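You operate a simulated robot arm through the tools that you are given. There is no shell and no other tool. Be economical: measure what you need, move in short steps, check, and stop when the job is done.

The job below is to be done with a simulated robot arm. You get a single attempt, and the scene is never put back.

## Task
Put the orange brush and the orange dish in the blue bowl.
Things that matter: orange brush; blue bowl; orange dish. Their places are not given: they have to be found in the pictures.

Only the result counts: the job must be done as asked and must still hold three seconds after the hand-in. Knocking over, shifting, dropping, spilling or breaking anything else fails it.

## Robot
A 7-joint arm with a two-finger parallel gripper, fixed in place. Base frame: the origin is at the foot of the arm, x ahead of it, y to its left, z up; the work surface is at about z = 0.85. Readings come in m, rad, newtons and seconds.
With the tool pointing down near the work surface it reaches from about 0.3 to 0.7 m from the base axis. Its first joint turns from -1.152 to 1.152 rad. Payload 1.57 kg.
Tool frame: the origin (TCP) lies between the finger pads and is the grasp point; the fingertips stand 0.03 m ahead of it; z points along the fingers, y is the line along which they close. The gripper opens to 0.11 m. The fingers are 0.024 m wide and 0.012 m thick; the gripper's body (0.048 by 0.112 m) begins 0.078 m behind the TCP.
Orientation is that of the tool frame in the base frame, as [roll, pitch, yaw] about the fixed x, y, z axes, in that order (R = Rz(yaw) Ry(pitch) Rx(roll)). With the fingers straight down and closing along the base's y, the tool's x points along the base's -x, its y along +y and its z along -z.

## Interface
- The arm moves only by the tool send_rows. Its argument "commands" is a list of rows, each an object (a shift or turn left out is 0, a gripper value left out holds the last) with "hand": the closure in counts, from 0 (fully open) to 255 (shut); "xyz": the shift along the base's x, y, z in units of 400 mm (1.0 is 400 mm), a list of three; "rotation": the turn, a rotation vector about the base's x, y, z in units of 180 degrees (1.0 is 180 degrees), a list of three. In form: [{"hand": hand, "xyz": [tx, ty, tz], "rotation": [ax, ay, az]}, ...]. A call has 1 to 8 rows; each row is the pose to reach, as a shift and turn from the pose commanded when the call began. A call with a number of a shift or a turn outside -1 to 1 is refused whole. Rows are played at 5 a second. More than 0.05 m and 0.15 rad between two rows, or a gripper value outside its range, and nothing of the call is played. A pose out of reach is approached as far as the arm can. The call stops where the force on the tool passes 40 N (or 10 N more than at its start, if that is more) or the arm is blocked; 0.2 s more then pass. Each finger travels about 0.108 m/s and halts on what it meets, pressing with about 42 N; the grip force reading is that of the motor and also rises with nothing between the fingers. The clock runs only during rows and for 0.2 s after the last one: add rows that repeat a pose to give the fingers time. The reply holds the time, the measured pose of the TCP, the force on the tool along the base axes, the opening and the grip force, in the units named above and with some noise, and new pictures: "views" is both (left out), scene, wrist or none.
- Cameras (640 x 400 px; columns grow to the right, rows downward): "scene" is fixed at [0.1637, -0.4078, 1.3809]; the picture's right is [0.70, -0.71, 0.00], its down [-0.56, -0.55, -0.63] and it looks along [0.45, 0.44, -0.78] (base axes); focal length 214 px, centre (320, 200). "wrist" rides on the gripper at [-0.036, 0, -0.08] in the tool frame; the picture's right is [0.00, -1.00, 0.00], its down [0.97, 0.00, -0.24] and it looks along [0.24, 0.00, 0.97] (tool axes); focal length 218 px, centre (320, 200).
- point_at(camera, pixels): for up to 12 pixels [column, row] of the newest picture of that camera ("zoom" is the newest enlarged one), the place [x, y, z] in the base frame of the surface seen there, good to about 0.002 m. The clock stands still meanwhile.
- enlarge(camera, box): a new picture of the part [left, top, right, bottom] of that camera's present view, enlarged. The clock stands still meanwhile.
- hand_in(): hands the job in; it is judged then, once.

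Work in short steps. Measure before you move; look again where a grasp or a placing could have gone wrong, and mend it. You have 60 turns and 120 pictures in all, those below and enlarged ones among them. Open the gripper and draw the arm clear of the work before you hand the job in, unless the task says otherwise; then end with one line.

The tools are called after "Call:" by a JSON object that holds its "op" and its "data". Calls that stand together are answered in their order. send_rows: Moves the arm, as the interface text tells. Its arguments: {"type":"object","properties":{"commands":{"type":"array"},"views":{"type":"string","enum":["both","scene","wrist","none"]}},"required":["commands"]} The other tools are called the same way: point_at (camera, pixels) gives the place of the surface under pixels of a picture; enlarge (camera, box) takes an enlarged picture of a part of a camera's view; hand_in () hands the job in.

At the start:

```text
clock: 0.0
tool_pos: [0.3616, 0.0089, 1.1125]
tcp_rot: [3.141, 0.0, -3.141]
wrist_force: [0.5, 0.0, 0.5]
opening: 0.1097
grasp_force: 0.1
```

scene: 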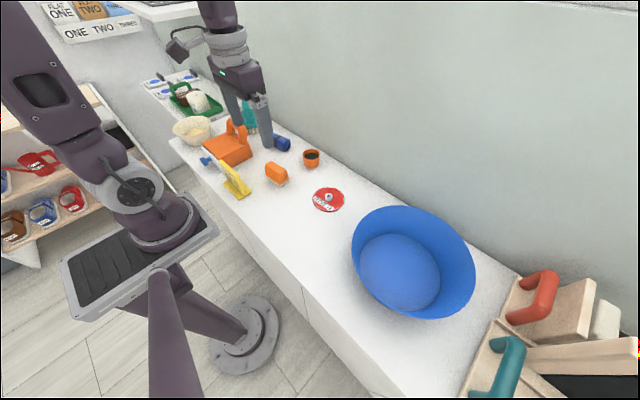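
wrist: 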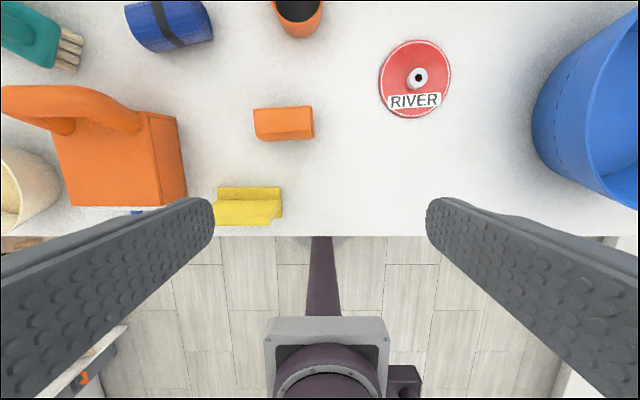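

The scene shows several orange items: a big one with a handle at (228,147), a block at (276,172), and a small cup at (311,158). I enlarge to identify which is the brush and which is the dish.

Call:
{"op": "enlarge", "data": {"camera": "scene", "box": [160, 70, 360, 220]}}

Call:
{"op": "enlarge", "data": {"camera": "wrist", "box": [0, 0, 360, 230]}}

```text
2.67 times, centred on (260, 145) of scene
```

zoom: 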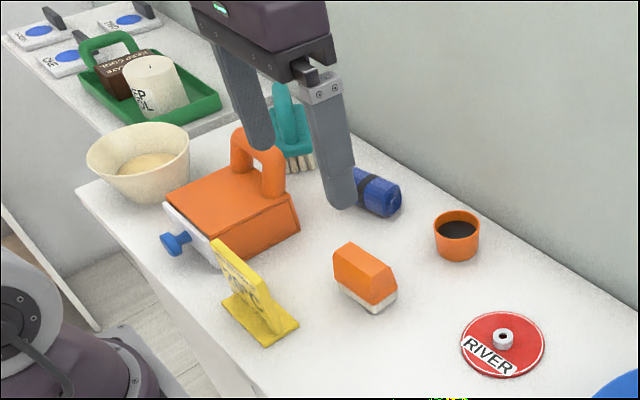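

```text
1.74 times, centred on (180, 115) of wrist
```

zoom: 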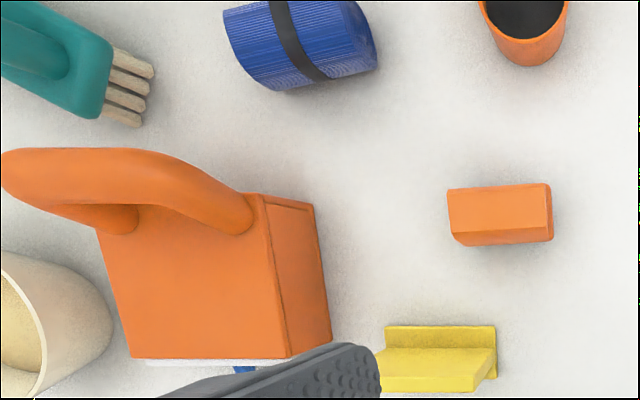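

The block with a white underside (276,172) looks like the brush, and the small round pot (311,158) like the dish. The big one is a box with a handle and knob. I enlarge these for certainty and then measure.

Call:
{"op": "enlarge", "data": {"camera": "scene", "box": [256, 140, 336, 190]}}

Call:
{"op": "point_at", "data": {"camera": "wrist", "pixels": [[256, 110], [311, 108], [312, 130], [256, 130], [256, 138], [312, 138], [285, 120], [298, 12], [284, 150]]}}

Call:
{"op": "point_at", "data": {"camera": "scene", "pixels": [[311, 157], [304, 152], [319, 152], [311, 149], [311, 167], [400, 270], [354, 240], [474, 280], [410, 206], [430, 318], [329, 196], [420, 245]]}}

```text
8.00 times, centred on (296, 165) of scene
```

zoom: 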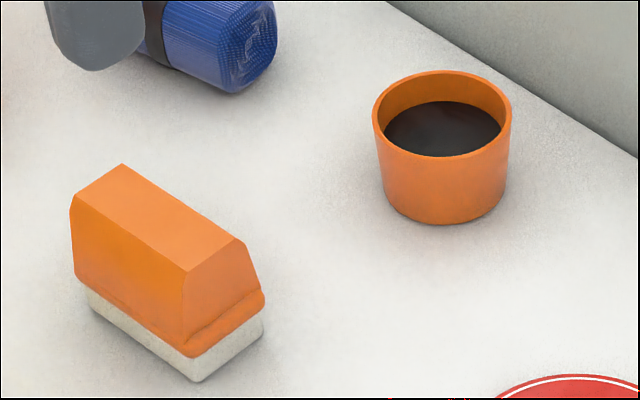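

```text
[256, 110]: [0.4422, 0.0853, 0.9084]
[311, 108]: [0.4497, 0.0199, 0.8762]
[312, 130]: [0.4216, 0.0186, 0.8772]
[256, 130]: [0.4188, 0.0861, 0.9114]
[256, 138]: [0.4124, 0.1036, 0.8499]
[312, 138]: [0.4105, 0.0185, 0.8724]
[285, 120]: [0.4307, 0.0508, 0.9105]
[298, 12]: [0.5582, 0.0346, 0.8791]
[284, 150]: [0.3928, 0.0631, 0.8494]
```

```text
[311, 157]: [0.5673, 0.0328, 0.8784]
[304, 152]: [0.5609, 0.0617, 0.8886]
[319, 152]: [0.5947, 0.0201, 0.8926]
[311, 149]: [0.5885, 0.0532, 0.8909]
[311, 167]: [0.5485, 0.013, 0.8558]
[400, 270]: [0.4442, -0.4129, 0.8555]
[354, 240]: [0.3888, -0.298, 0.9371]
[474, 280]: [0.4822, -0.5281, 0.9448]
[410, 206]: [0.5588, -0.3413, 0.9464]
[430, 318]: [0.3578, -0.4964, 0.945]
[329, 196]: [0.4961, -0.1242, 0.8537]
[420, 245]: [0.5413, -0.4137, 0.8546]
```

Brush: long axis along y, centre about (0.431,0.052), top at 0.911, about 0.037 wide in x. I now measure the pot rim, the nearby blue roll and the bowl floor and rim more finely.

Call:
{"op": "point_at", "data": {"camera": "zoom", "pixels": [[376, 110], [508, 110], [440, 73], [440, 157], [275, 20], [235, 90], [185, 80], [420, 218], [480, 218]]}}

Call:
{"op": "point_at", "data": {"camera": "scene", "pixels": [[365, 275], [400, 240], [430, 260], [436, 290], [410, 308], [385, 300], [372, 250], [358, 275], [380, 304], [470, 255], [450, 220], [375, 213]]}}

```text
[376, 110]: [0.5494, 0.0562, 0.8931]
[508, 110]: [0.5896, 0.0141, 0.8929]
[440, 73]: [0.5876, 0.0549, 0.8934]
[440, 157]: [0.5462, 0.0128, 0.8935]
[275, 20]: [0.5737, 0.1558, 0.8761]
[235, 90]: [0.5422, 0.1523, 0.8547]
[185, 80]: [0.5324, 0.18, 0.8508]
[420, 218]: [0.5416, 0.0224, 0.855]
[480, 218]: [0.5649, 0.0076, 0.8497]
```

```text
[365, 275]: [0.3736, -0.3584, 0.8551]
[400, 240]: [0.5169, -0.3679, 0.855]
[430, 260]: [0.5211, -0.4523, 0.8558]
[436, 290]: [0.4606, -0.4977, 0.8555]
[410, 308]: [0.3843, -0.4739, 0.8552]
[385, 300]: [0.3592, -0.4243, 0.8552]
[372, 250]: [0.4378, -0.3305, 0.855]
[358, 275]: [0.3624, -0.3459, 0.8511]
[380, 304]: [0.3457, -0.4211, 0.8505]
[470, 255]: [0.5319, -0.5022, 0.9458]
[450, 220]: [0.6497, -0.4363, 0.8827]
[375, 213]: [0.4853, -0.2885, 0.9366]
```

The pot centre is (0.568,0.0345), 0.058 across, rim at 0.893. The bowl floor is centred about (0.45,-0.414), radius about 0.09, z 0.855, with its rim at 0.945. I move above the pot.

Call:
{"op": "send_rows", "data": {"commands": [{"hand": 0, "xyz": [0.086, 0.011, -0.047]}, {"xyz": [0.172, 0.021, -0.094]}, {"xyz": [0.258, 0.032, -0.14]}, {"xyz": [0.344, 0.043, -0.187]}, {"xyz": [0.43, 0.053, -0.234]}, {"xyz": [0.516, 0.064, -0.281]}, {"xyz": [0.516, 0.064, -0.281]}]}}

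```text
clock: 1.6
tool_pos: [0.5695, 0.0346, 0.9999]
tcp_rot: [3.141, -0.001, -3.142]
wrist_force: [0.1, -0.3, -0.4]
opening: 0.11
grasp_force: 0.0
```

scene: 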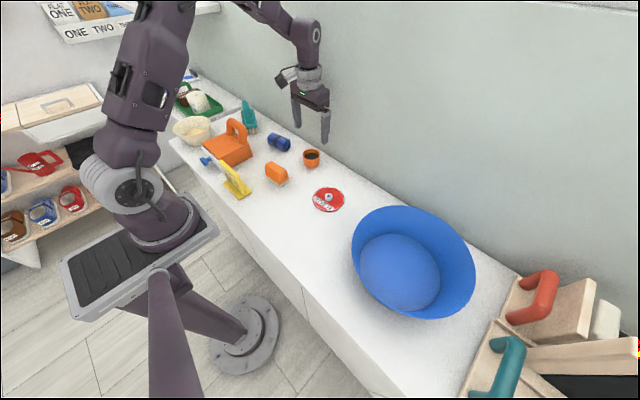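
wrist: 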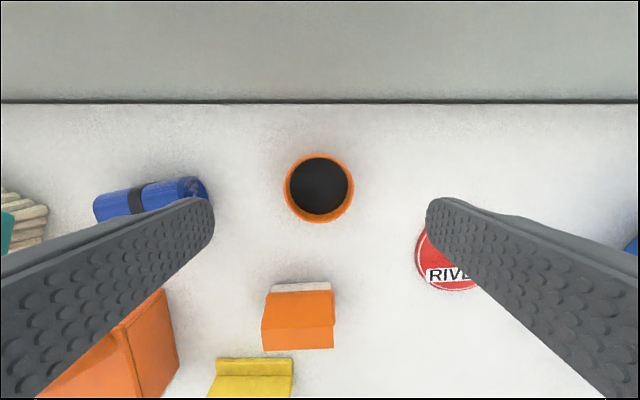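

The pot is centred between the fingers at column 319. I descend to z = 0.887 and close.

Call:
{"op": "send_rows", "data": {"commands": [{"xyz": [-0.003, 0, -0.08]}, {"xyz": [-0.003, 0, -0.16]}, {"xyz": [-0.003, 0, -0.23]}, {"xyz": [-0.003, 0, -0.282]}, {"xyz": [-0.003, 0, -0.282]}, {"hand": 255, "xyz": [-0.003, 0, -0.282]}, {"xyz": [-0.003, 0, -0.282]}, {"xyz": [-0.003, 0, -0.282]}]}}

```text
clock: 3.4
tool_pos: [0.5677, 0.0351, 0.8877]
tcp_rot: [3.141, -0.001, -3.141]
wrist_force: [-0.1, -0.2, 0.0]
opening: 0.0603
grasp_force: 41.7
```

scene: 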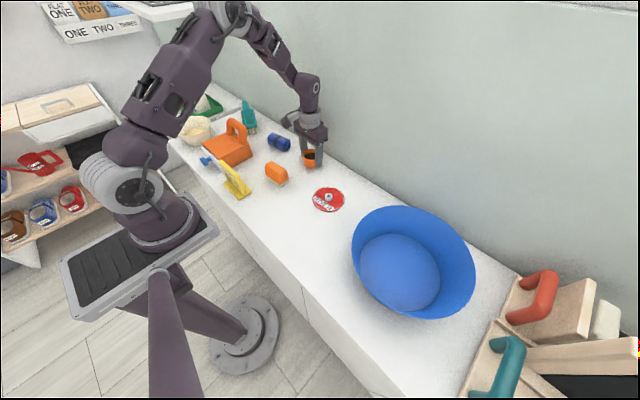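
wrist: 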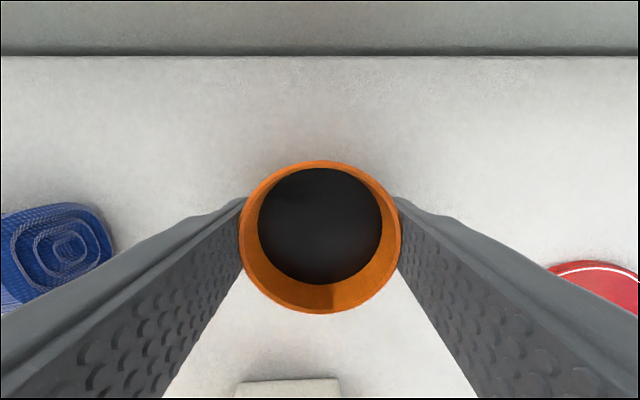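

The gripper holds the pot (opening 0.060). I lift it gently and straight up.

Call:
{"op": "send_rows", "data": {"commands": [{"xyz": [0, 0, 0.03]}, {"xyz": [0, 0, 0.08]}, {"xyz": [0, 0, 0.14]}, {"xyz": [0, 0, 0.2]}, {"xyz": [0, 0, 0.26]}, {"xyz": [0, 0, 0.32]}, {"xyz": [0, 0, 0.36]}, {"xyz": [0, 0, 0.38]}]}}

```text
clock: 5.2
tool_pos: [0.5673, 0.0345, 1.0377]
tcp_rot: [-3.14, 0.002, -3.14]
wrist_force: [0.3, -0.1, 0.7]
opening: 0.0001
grasp_force: 21.5
```

scene: 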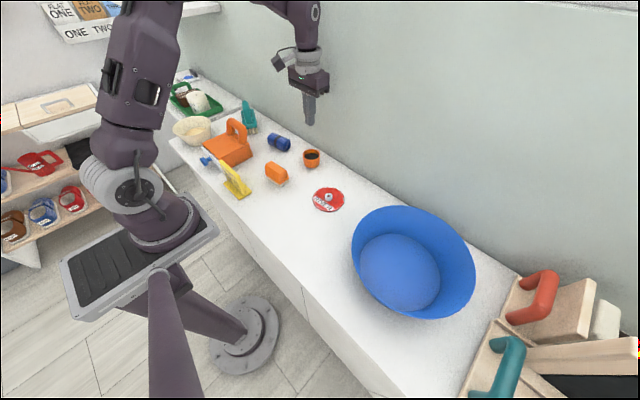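
wrist: 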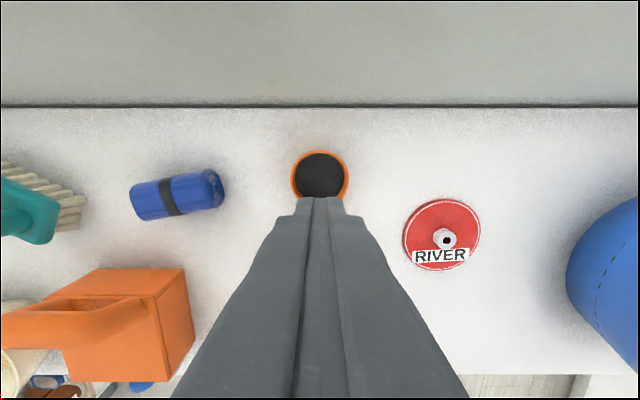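

The fingers are shut (opening 0) and the pot stayed on the table, upright: it slipped out. I measure where it is now and look at it closely.

Call:
{"op": "enlarge", "data": {"camera": "wrist", "box": [260, 130, 380, 205]}}

Call:
{"op": "enlarge", "data": {"camera": "scene", "box": [288, 138, 336, 178]}}

Call:
{"op": "point_at", "data": {"camera": "wrist", "pixels": [[293, 175], [347, 175], [320, 152], [320, 175], [303, 190], [337, 190]]}}

Call:
{"op": "point_at", "data": {"camera": "zoom", "pixels": [[213, 180], [403, 180], [308, 130], [308, 270], [240, 300], [308, 360], [380, 300]]}}

```text
5.33 times, centred on (320, 168) of wrist
```

zoom: 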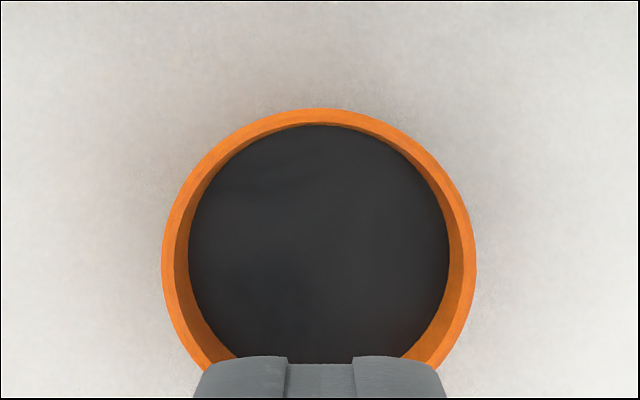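

```text
10.00 times, centred on (312, 158) of scene
```

zoom: 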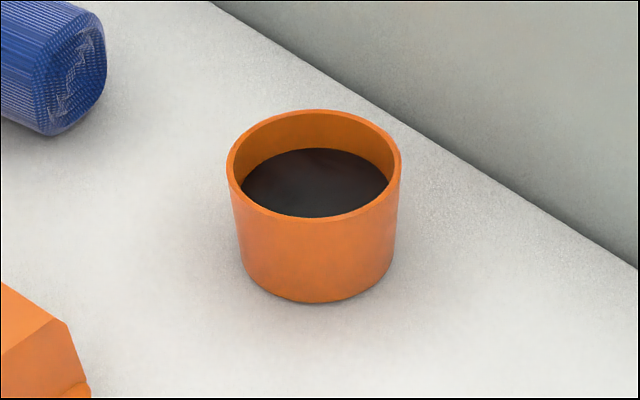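

```text
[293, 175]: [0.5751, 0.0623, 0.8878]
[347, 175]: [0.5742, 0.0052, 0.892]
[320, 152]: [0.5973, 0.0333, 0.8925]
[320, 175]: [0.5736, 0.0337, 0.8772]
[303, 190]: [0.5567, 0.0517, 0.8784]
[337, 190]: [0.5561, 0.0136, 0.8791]
```

```text
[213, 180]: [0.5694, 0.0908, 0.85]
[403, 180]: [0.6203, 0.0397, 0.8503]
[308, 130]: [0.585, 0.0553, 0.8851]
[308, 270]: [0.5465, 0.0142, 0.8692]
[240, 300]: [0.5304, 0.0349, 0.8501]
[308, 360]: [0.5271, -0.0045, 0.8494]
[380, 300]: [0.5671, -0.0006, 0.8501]
```

The pot has not moved (centre 0.568, 0.034) and nothing spilled. I open, descend a little lower this time, and will lift in much smaller steps.

Call:
{"op": "send_rows", "data": {"commands": [{"hand": 0}, {"hand": 0}, {"xyz": [0.002, 0, -0.1]}, {"xyz": [0.002, 0, -0.2]}, {"xyz": [0.002, 0, -0.3]}, {"xyz": [0.002, 0, -0.36]}, {"xyz": [0.002, 0, -0.388]}, {"xyz": [0.002, 0, -0.388]}], "views": "wrist"}}

Call:
{"op": "send_rows", "data": {"commands": [{"hand": 255}, {"hand": 255}, {"hand": 255}, {"hand": 255}, {"hand": 255}, {"hand": 255, "xyz": [0, 0, 0.004]}, {"hand": 255, "xyz": [0, 0, 0.008]}, {"hand": 255, "xyz": [0, 0, 0.012]}]}}

```text
clock: 7.0
tool_pos: [0.5681, 0.0345, 0.8837]
tcp_rot: [3.141, 0.001, 3.14]
wrist_force: [-0.3, -0.4, -0.1]
opening: 0.1099
grasp_force: 0.1
```

wrist: 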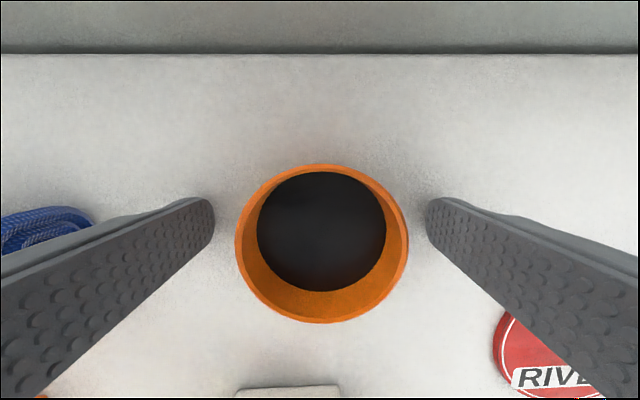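

```text
clock: 8.8
tool_pos: [0.5694, 0.0341, 0.888]
tcp_rot: [-3.14, 0.0, 3.141]
wrist_force: [0.0, 0.3, -0.8]
opening: 0.0598
grasp_force: 42.3
```

scene: 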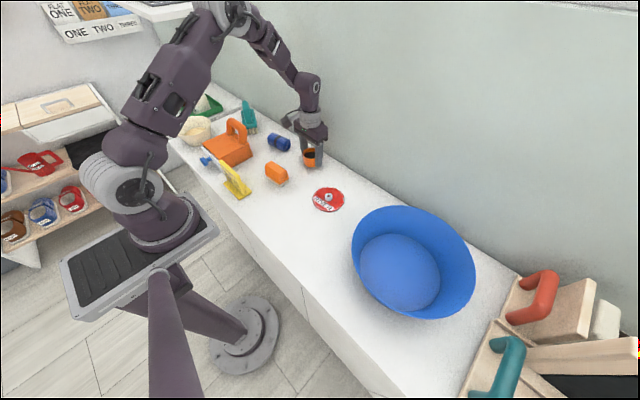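
wrist: 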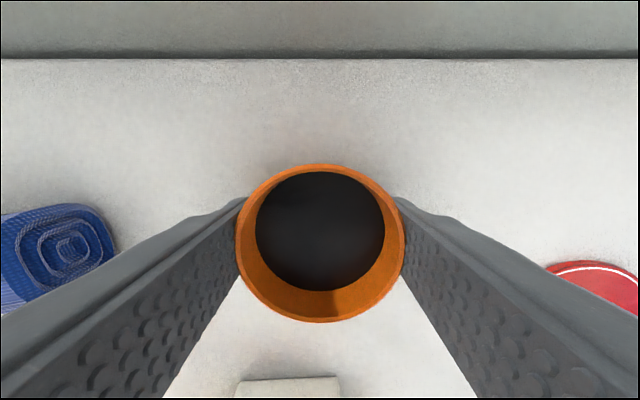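

The grip holds at opening 0.0598 after a 4 mm lift. I measure the rim height to see whether the pot came along.

Call:
{"op": "point_at", "data": {"camera": "wrist", "pixels": [[320, 167], [320, 318], [238, 240], [402, 240], [320, 230]]}}

```text
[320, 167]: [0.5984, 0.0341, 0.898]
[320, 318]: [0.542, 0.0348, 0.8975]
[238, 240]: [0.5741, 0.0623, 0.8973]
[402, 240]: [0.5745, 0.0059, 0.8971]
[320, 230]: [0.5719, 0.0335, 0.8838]
```

The rim rose from 0.893 to 0.8975, so the pot is coming along. I keep lifting slowly.

Call:
{"op": "send_rows", "data": {"commands": [{"hand": 255, "xyz": [0, 0, 0.008]}, {"xyz": [0, 0, 0.016]}, {"xyz": [0, 0, 0.026]}, {"xyz": [0, 0, 0.036]}, {"xyz": [0, 0, 0.046]}, {"xyz": [0, 0, 0.056]}, {"xyz": [0, 0, 0.066]}, {"xyz": [0, 0, 0.076]}], "views": "wrist"}}

```text
clock: 10.6
tool_pos: [0.5681, 0.0338, 0.9192]
tcp_rot: [3.141, 0.0, 3.14]
wrist_force: [-0.1, -0.6, -0.1]
opening: 0.06
grasp_force: 41.9
```

wrist: 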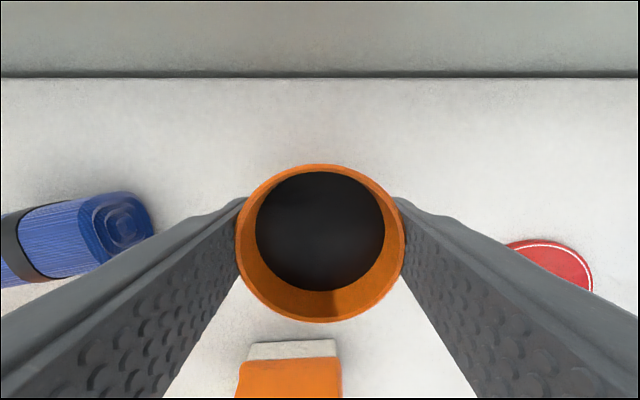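

The pot is held steadily in the same place in the picture. I lift further to about z = 1.01.

Call:
{"op": "send_rows", "data": {"commands": [{"xyz": [0, 0, 0.015]}, {"xyz": [0, 0, 0.04]}, {"xyz": [0, 0, 0.07]}, {"xyz": [0, 0, 0.1]}, {"xyz": [0, 0, 0.13]}, {"xyz": [0, 0, 0.16]}, {"xyz": [0, 0, 0.19]}, {"xyz": [0, 0, 0.215]}], "views": "wrist"}}

```text
clock: 12.4
tool_pos: [0.5689, 0.0344, 1.004]
tcp_rot: [-3.14, 0.002, 3.141]
wrist_force: [-0.3, -0.1, -1.7]
opening: 0.0598
grasp_force: 42.2
```

wrist: 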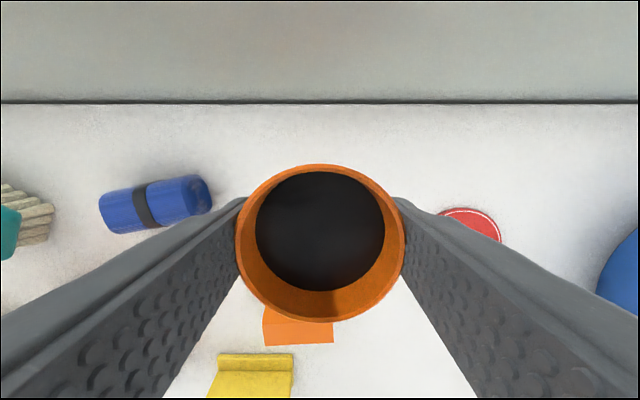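

The pot's base is near 0.97, above the bowl's rim (0.946). I carry it smoothly towards the bowl in two calls.

Call:
{"op": "send_rows", "data": {"commands": [{"xyz": [-0.004, -0.03, 0.01]}, {"xyz": [-0.014, -0.09, 0.025]}, {"xyz": [-0.026, -0.16, 0.03]}, {"xyz": [-0.038, -0.23, 0.03]}, {"xyz": [-0.05, -0.31, 0.03]}, {"xyz": [-0.062, -0.38, 0.03]}, {"xyz": [-0.072, -0.44, 0.03]}, {"xyz": [-0.078, -0.47, 0.03]}], "views": "none"}}

Call:
{"op": "send_rows", "data": {"commands": [{"xyz": [-0.007, -0.04, 0]}, {"xyz": [-0.02, -0.12, 0]}, {"xyz": [-0.036, -0.22, 0]}, {"xyz": [-0.054, -0.33, 0]}, {"xyz": [-0.072, -0.44, 0]}, {"xyz": [-0.09, -0.54, 0]}, {"xyz": [-0.102, -0.61, 0]}, {"xyz": [-0.107, -0.645, 0]}]}}

```text
clock: 14.2
tool_pos: [0.5382, -0.1551, 1.017]
tcp_rot: [3.141, 0.001, -3.141]
wrist_force: [-0.4, -0.1, -1.7]
opening: 0.06
grasp_force: 42.0
```

```text
clock: 16.0
tool_pos: [0.4933, -0.4131, 1.0164]
tcp_rot: [3.141, 0.0, 3.142]
wrist_force: [0.9, 0.2, 0.0]
opening: 0.0598
grasp_force: 41.8
```

scene: 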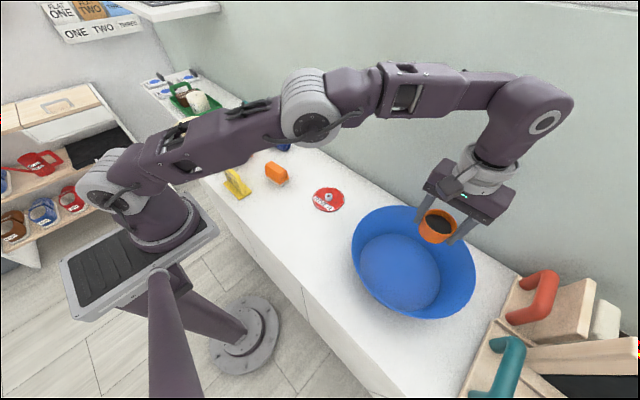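
wrist: 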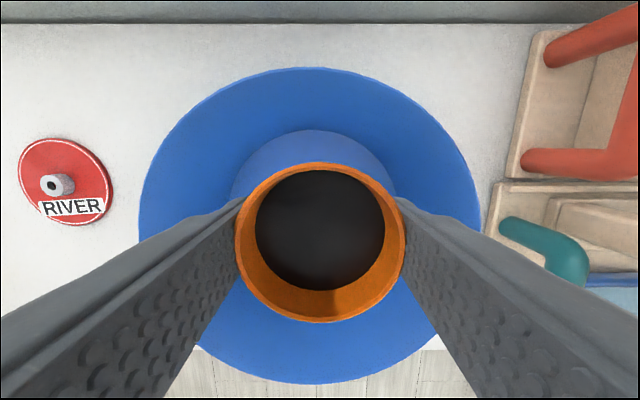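

The pot is above the bowl, bowl centred near column 310. I lower it to about 1–2 mm over the floor (TCP 0.890).

Call:
{"op": "send_rows", "data": {"commands": [{"xyz": [0, 0, -0.03]}, {"xyz": [0, 0, -0.09]}, {"xyz": [0, 0, -0.15]}, {"xyz": [0, 0, -0.21]}, {"xyz": [0, 0, -0.26]}, {"xyz": [0, 0, -0.29]}, {"xyz": [0, 0, -0.308]}, {"xyz": [0, 0, -0.315]}]}}

```text
clock: 17.8
tool_pos: [0.4935, -0.4118, 0.8904]
tcp_rot: [3.141, -0.001, 3.142]
wrist_force: [-0.1, -0.1, -0.9]
opening: 0.0601
grasp_force: 41.9
```

scene: 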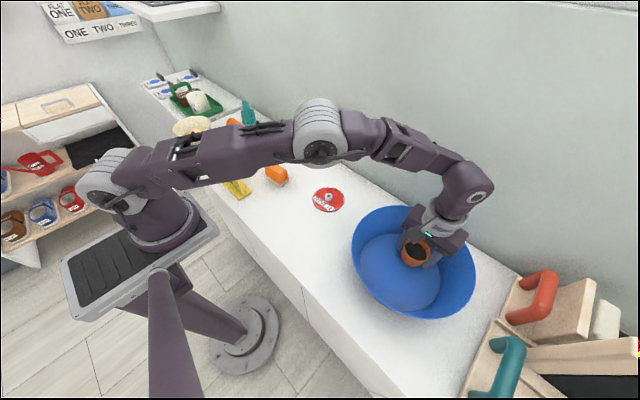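
wrist: 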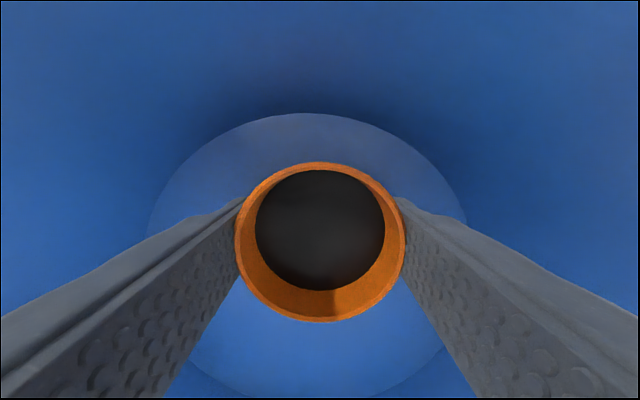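

The pot sits just over the floor, inside it. I lower 1.5 mm more, open to about 0.085 m, and rise straight up.

Call:
{"op": "send_rows", "data": {"commands": [{"xyz": [0, 0, -0.004]}, {"xyz": [0, 0, -0.004]}, {"hand": 58, "xyz": [0, 0, -0.004]}, {"hand": 58, "xyz": [0, 0, -0.004]}, {"xyz": [0, 0, 0.04]}, {"xyz": [0, 0, 0.12]}, {"xyz": [0, 0, 0.22]}, {"xyz": [0, 0, 0.32]}]}}

```text
clock: 19.6
tool_pos: [0.4932, -0.4102, 1.0189]
tcp_rot: [-3.14, 0.001, -3.142]
wrist_force: [-0.3, -0.2, 0.2]
opening: 0.0851
grasp_force: 0.0
```

scene: 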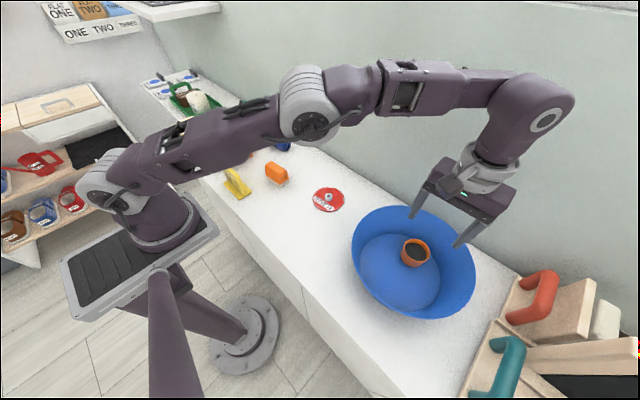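
wrist: 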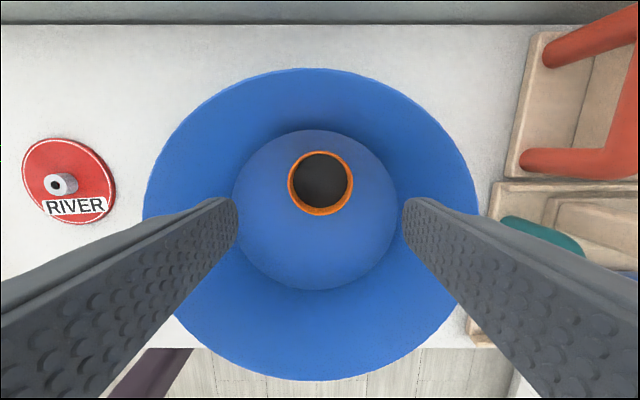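

The pot stands upright in the bowl. I go back over the brush at z about 1.02, turning the tool 90° on the way so the fingers close along x.

Call:
{"op": "send_rows", "data": {"commands": [{"xyz": [-0.01, 0.07, 0], "rotation": [0, 0, 0.03]}, {"xyz": [-0.02, 0.14, 0], "rotation": [0, 0, 0.06]}, {"xyz": [-0.03, 0.21, 0], "rotation": [0, 0, 0.09]}, {"xyz": [-0.04, 0.28, 0], "rotation": [0, 0, 0.12]}, {"xyz": [-0.05, 0.35, 0], "rotation": [0, 0, 0.155]}, {"xyz": [-0.06, 0.42, 0], "rotation": [0, 0, 0.19]}, {"xyz": [-0.07, 0.5, 0], "rotation": [0, 0, 0.225]}, {"xyz": [-0.078, 0.58, 0], "rotation": [0, 0, 0.26]}], "views": "none"}}

Call:
{"op": "send_rows", "data": {"commands": [{"xyz": [-0.01, 0.07, 0], "rotation": [0, 0, 0.03]}, {"xyz": [-0.02, 0.14, 0], "rotation": [0, 0, 0.06]}, {"xyz": [-0.03, 0.21, 0], "rotation": [0, 0, 0.09]}, {"xyz": [-0.04, 0.28, 0], "rotation": [0, 0, 0.12]}, {"xyz": [-0.05, 0.35, 0], "rotation": [0, 0, 0.155]}, {"xyz": [-0.06, 0.42, 0], "rotation": [0, 0, 0.19]}, {"xyz": [-0.07, 0.5, 0], "rotation": [0, 0, 0.22]}, {"xyz": [-0.078, 0.575, 0], "rotation": [0, 0, 0.24]}]}}

```text
clock: 21.4
tool_pos: [0.4632, -0.1795, 1.0183]
tcp_rot: [3.141, -0.001, -2.323]
wrist_force: [0.5, 1.1, -0.2]
opening: 0.0851
grasp_force: 0.0
```

```text
clock: 23.2
tool_pos: [0.432, 0.0504, 1.0183]
tcp_rot: [3.142, 0.0, -1.571]
wrist_force: [0.6, -0.1, 0.1]
opening: 0.0851
grasp_force: 0.0
```

scene: 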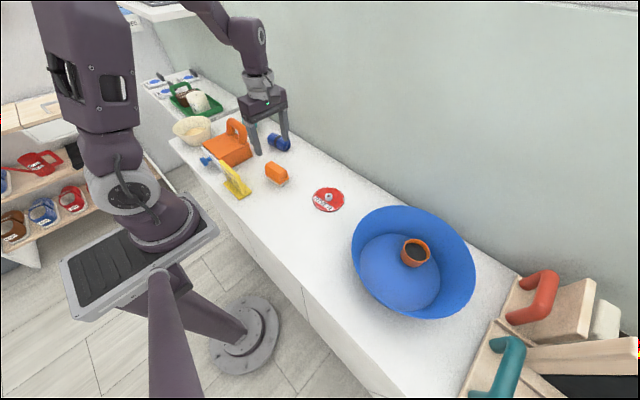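
wrist: 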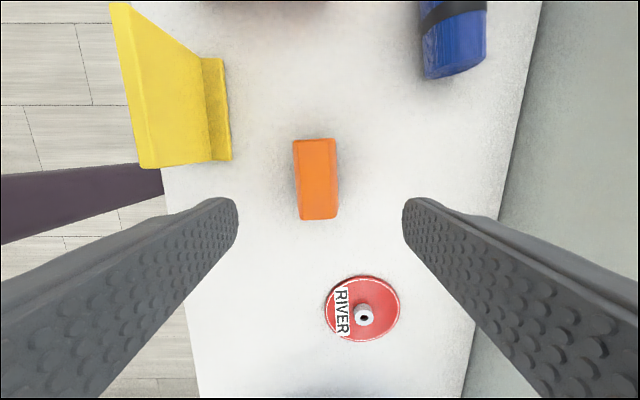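

The brush is now between the fingers, at columns 293–338; it looks slightly turned, and the yellow sign is to its upper left. I measure the brush edges and the sign.

Call:
{"op": "point_at", "data": {"camera": "wrist", "pixels": [[295, 144], [334, 142], [301, 215], [335, 215], [304, 180], [333, 180], [339, 180], [316, 217], [230, 155], [218, 120], [175, 160], [315, 145]]}}

Call:
{"op": "enlarge", "data": {"camera": "wrist", "box": [250, 115, 390, 235]}}

```text
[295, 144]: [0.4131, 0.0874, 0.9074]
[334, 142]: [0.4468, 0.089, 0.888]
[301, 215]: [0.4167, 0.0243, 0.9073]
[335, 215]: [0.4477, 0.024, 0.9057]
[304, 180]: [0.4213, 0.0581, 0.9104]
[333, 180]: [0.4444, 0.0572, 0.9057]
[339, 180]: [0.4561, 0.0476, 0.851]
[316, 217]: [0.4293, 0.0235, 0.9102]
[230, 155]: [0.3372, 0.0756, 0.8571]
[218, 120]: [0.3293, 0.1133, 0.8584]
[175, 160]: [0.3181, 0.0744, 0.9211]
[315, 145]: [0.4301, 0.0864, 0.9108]
```

```text
3.33 times, centred on (320, 175) of wrist
```

zoom: 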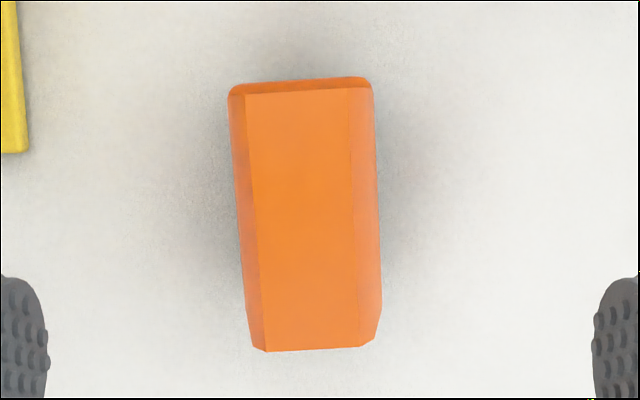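

The brush is turned about 3° and centred near (0.431,0.054), with the sign well clear at x ≤ 0.337. I align, descend to z 0.886 and close.

Call:
{"op": "send_rows", "data": {"commands": [{"xyz": [-0.002, 0.009, -0.08], "rotation": [0, 0, 0.018]}, {"xyz": [-0.002, 0.009, -0.17], "rotation": [0, 0, 0.018]}, {"xyz": [-0.002, 0.009, -0.26], "rotation": [0, 0, 0.018]}, {"xyz": [-0.002, 0.009, -0.33], "rotation": [0, 0, 0.018]}, {"xyz": [-0.002, 0.009, -0.33], "rotation": [0, 0, 0.018]}], "views": "wrist"}}

Call:
{"op": "send_rows", "data": {"commands": [{"hand": 255}, {"hand": 255}, {"hand": 255}, {"hand": 255}, {"hand": 255}, {"xyz": [0, 0, 0.006]}, {"xyz": [0, 0, 0.014]}, {"xyz": [0, 0, 0.022]}], "views": "wrist"}}

```text
clock: 24.4
tool_pos: [0.4305, 0.053, 0.8877]
tcp_rot: [-3.141, 0.0, -1.515]
wrist_force: [0.1, -0.1, -0.1]
opening: 0.0851
grasp_force: 0.0
```

wrist: 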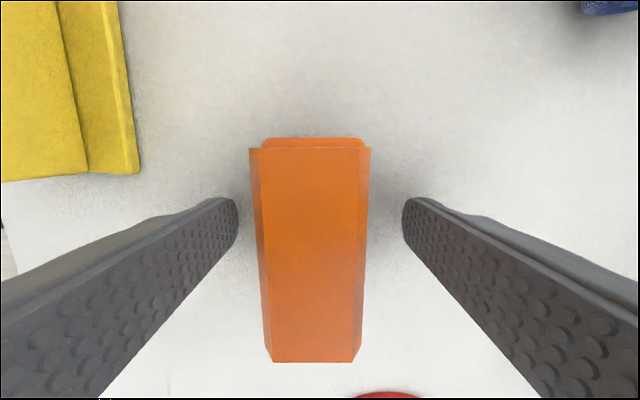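

```text
clock: 26.2
tool_pos: [0.4312, 0.0537, 0.8949]
tcp_rot: [3.141, -0.001, -1.515]
wrist_force: [0.3, 0.0, -0.8]
opening: 0.0393
grasp_force: 42.0
```

wrist: 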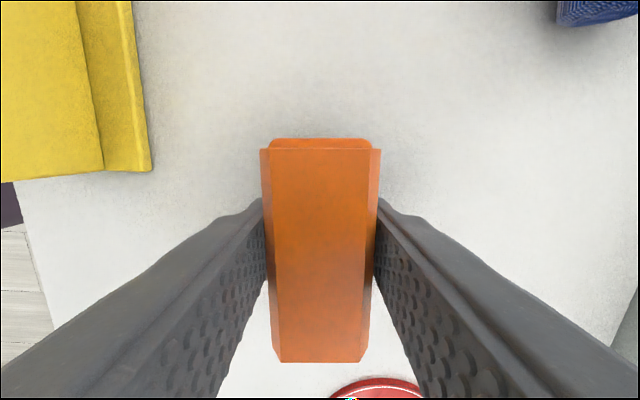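

The brush is gripped (opening 0.039) and keeps its size in the picture while lifting. I lift it slowly to about z = 1.01.

Call:
{"op": "send_rows", "data": {"commands": [{"xyz": [0, 0, 0.012]}, {"xyz": [0, 0, 0.03]}, {"xyz": [0, 0, 0.055]}, {"xyz": [0, 0, 0.085]}, {"xyz": [0, 0, 0.12]}, {"xyz": [0, 0, 0.16]}, {"xyz": [0, 0, 0.2]}, {"xyz": [0, 0, 0.235]}], "views": "wrist"}}

```text
clock: 28.0
tool_pos: [0.4304, 0.054, 0.9897]
tcp_rot: [-3.141, -0.001, -1.514]
wrist_force: [-0.2, -0.4, 0.0]
opening: 0.039
grasp_force: 41.4
```

wrist: 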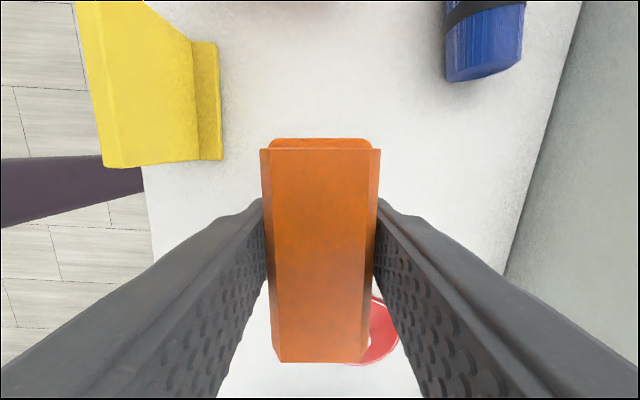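

The brush is held firmly. I carry it to over the free side of the bowl floor at (0.41,-0.412), rising to z about 1.02 on the way.

Call:
{"op": "send_rows", "data": {"commands": [{"xyz": [0, -0.02, 0.02]}, {"xyz": [-0.003, -0.08, 0.045]}, {"xyz": [-0.006, -0.15, 0.065]}, {"xyz": [-0.01, -0.23, 0.075]}, {"xyz": [-0.014, -0.31, 0.075]}, {"xyz": [-0.018, -0.39, 0.075]}, {"xyz": [-0.022, -0.46, 0.075]}, {"xyz": [-0.025, -0.5, 0.075]}], "views": "none"}}

Call:
{"op": "send_rows", "data": {"commands": [{"xyz": [-0.002, -0.04, 0]}, {"xyz": [-0.005, -0.12, 0]}, {"xyz": [-0.009, -0.22, 0]}, {"xyz": [-0.013, -0.33, 0]}, {"xyz": [-0.017, -0.44, 0]}, {"xyz": [-0.021, -0.55, 0]}, {"xyz": [-0.024, -0.63, 0]}, {"xyz": [-0.026, -0.665, 0]}]}}

```text
clock: 29.8
tool_pos: [0.4209, -0.1462, 1.0199]
tcp_rot: [3.141, 0.001, -1.513]
wrist_force: [-1.1, 0.8, -0.2]
opening: 0.0393
grasp_force: 41.7
```

```text
clock: 31.6
tool_pos: [0.4105, -0.4112, 1.0207]
tcp_rot: [-3.141, 0.002, -1.515]
wrist_force: [-0.2, -0.1, -0.1]
opening: 0.0389
grasp_force: 41.5
```

scene: 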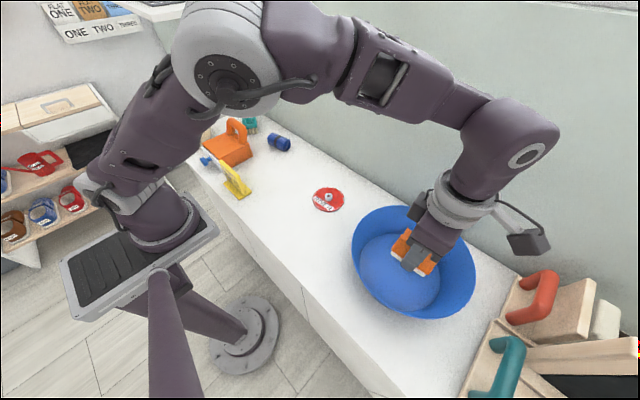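
wrist: 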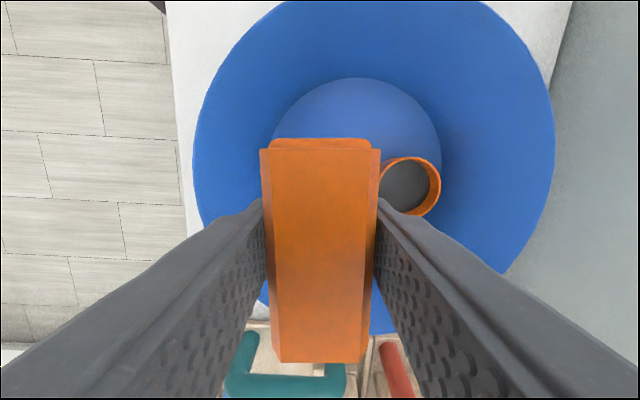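

The brush is over the free side of the floor, with the pot to its right (408,186) clear of it. I lower to just above the floor (TCP about 0.894).

Call:
{"op": "send_rows", "data": {"commands": [{"xyz": [0, 0, -0.03]}, {"xyz": [0, 0, -0.09]}, {"xyz": [0, 0, -0.15]}, {"xyz": [0, 0, -0.21]}, {"xyz": [0, 0, -0.26]}, {"xyz": [0, 0, -0.29]}, {"xyz": [0, 0, -0.308]}, {"xyz": [0, 0, -0.315]}]}}

```text
clock: 33.4
tool_pos: [0.4121, -0.413, 0.8927]
tcp_rot: [3.141, 0.0, -1.516]
wrist_force: [-0.3, 0.0, -0.4]
opening: 0.0392
grasp_force: 41.9
```

scene: 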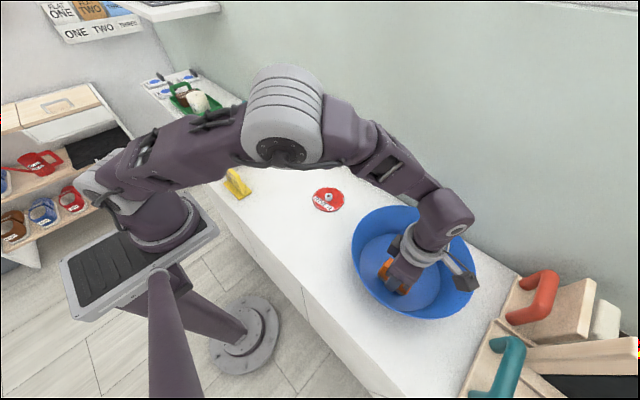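
wrist: 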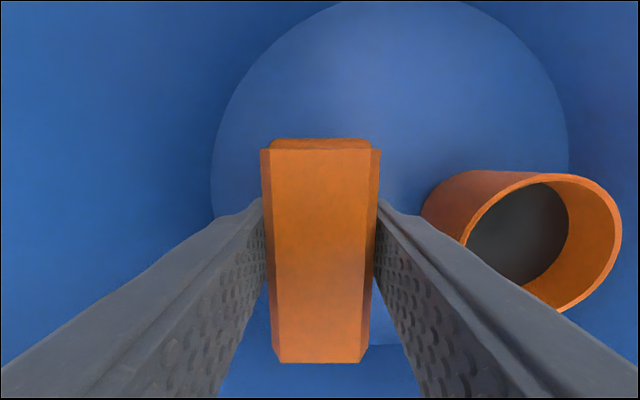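

The brush is at the floor, clear of the pot (no contact force). I open only to about 0.053 m so the fingers don't touch the pot, then rise.

Call:
{"op": "send_rows", "data": {"commands": [{"hand": 255, "xyz": [0, 0, -0.003]}, {"hand": 132, "xyz": [0, 0, -0.003]}, {"hand": 132, "xyz": [0, 0, -0.003]}, {"xyz": [0, 0, 0.03]}, {"xyz": [0, 0, 0.1]}, {"xyz": [0, 0, 0.2]}, {"xyz": [0, 0, 0.3]}, {"xyz": [0, 0, 0.4]}]}}

```text
clock: 35.2
tool_pos: [0.4099, -0.4119, 1.0536]
tcp_rot: [3.14, 0.0, -1.513]
wrist_force: [-1.1, -1.0, -0.1]
opening: 0.053
grasp_force: 0.1
```

scene: 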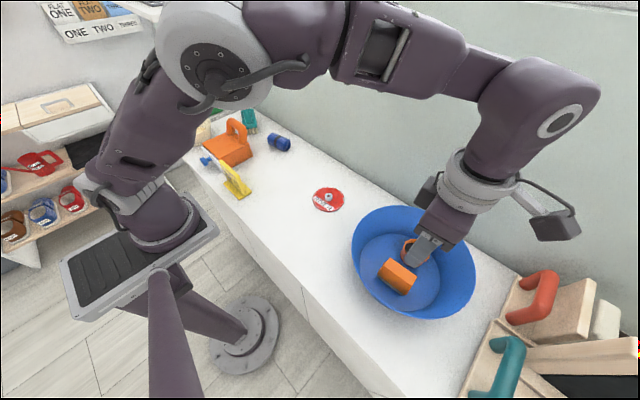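
wrist: 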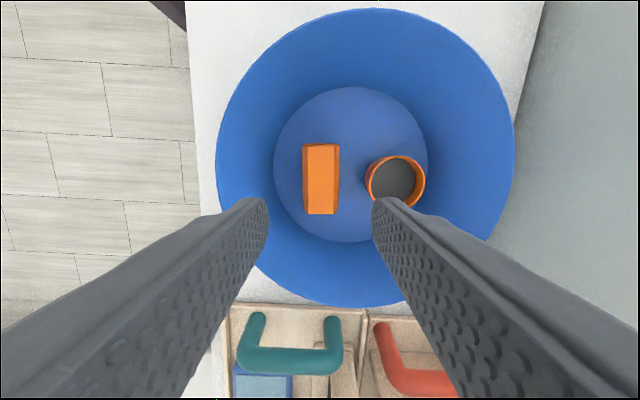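

Both the brush (320,180) and the pot (395,182) sit upright on the bowl's floor. I open the gripper fully and draw the arm away, then check.

Call:
{"op": "send_rows", "data": {"commands": [{"hand": 0, "xyz": [0, 0.06, 0.06]}, {"xyz": [0, 0.14, 0.11]}, {"xyz": [0, 0.24, 0.14]}, {"xyz": [0, 0.34, 0.17]}, {"xyz": [0, 0.44, 0.2]}, {"xyz": [0, 0.54, 0.2]}, {"xyz": [0, 0.64, 0.2]}, {"xyz": [0, 0.74, 0.2]}], "views": "scene"}}

Call:
{"op": "enlarge", "data": {"camera": "scene", "box": [160, 70, 500, 330]}}

```text
clock: 37.0
tool_pos: [0.4115, -0.1159, 1.1338]
tcp_rot: [-3.139, 0.0, -1.515]
wrist_force: [-0.3, -0.1, -0.3]
opening: 0.11
grasp_force: 0.0
```

scene: 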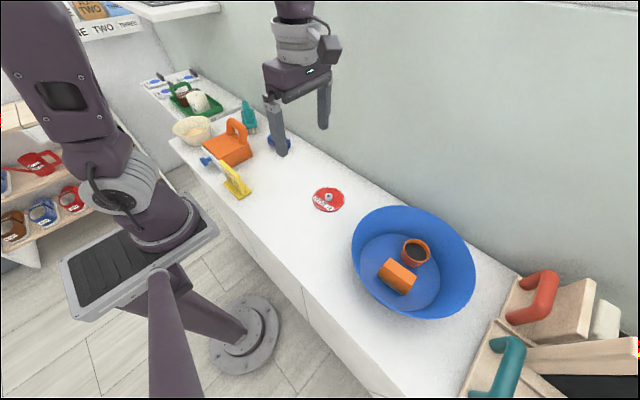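

```text
1.54 times, centred on (330, 200) of scene
```

zoom: 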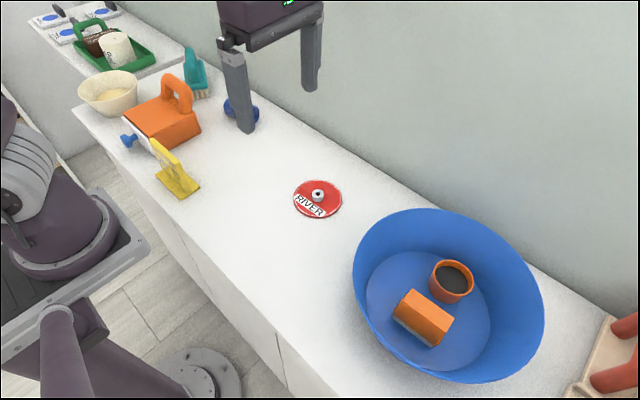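

Both items rest in the bowl, everything else is where it was, and the arm is clear with the gripper open. I hand in.

Call:
{"op": "hand_in", "data": {}}

```text
The job is handed in.
```

The orange brush and the orange dish are both upright in the blue bowl, nothing else was moved, and I have handed the job in; the first lift of the dish slipped, but it stayed in place without spilling and the second lift held.
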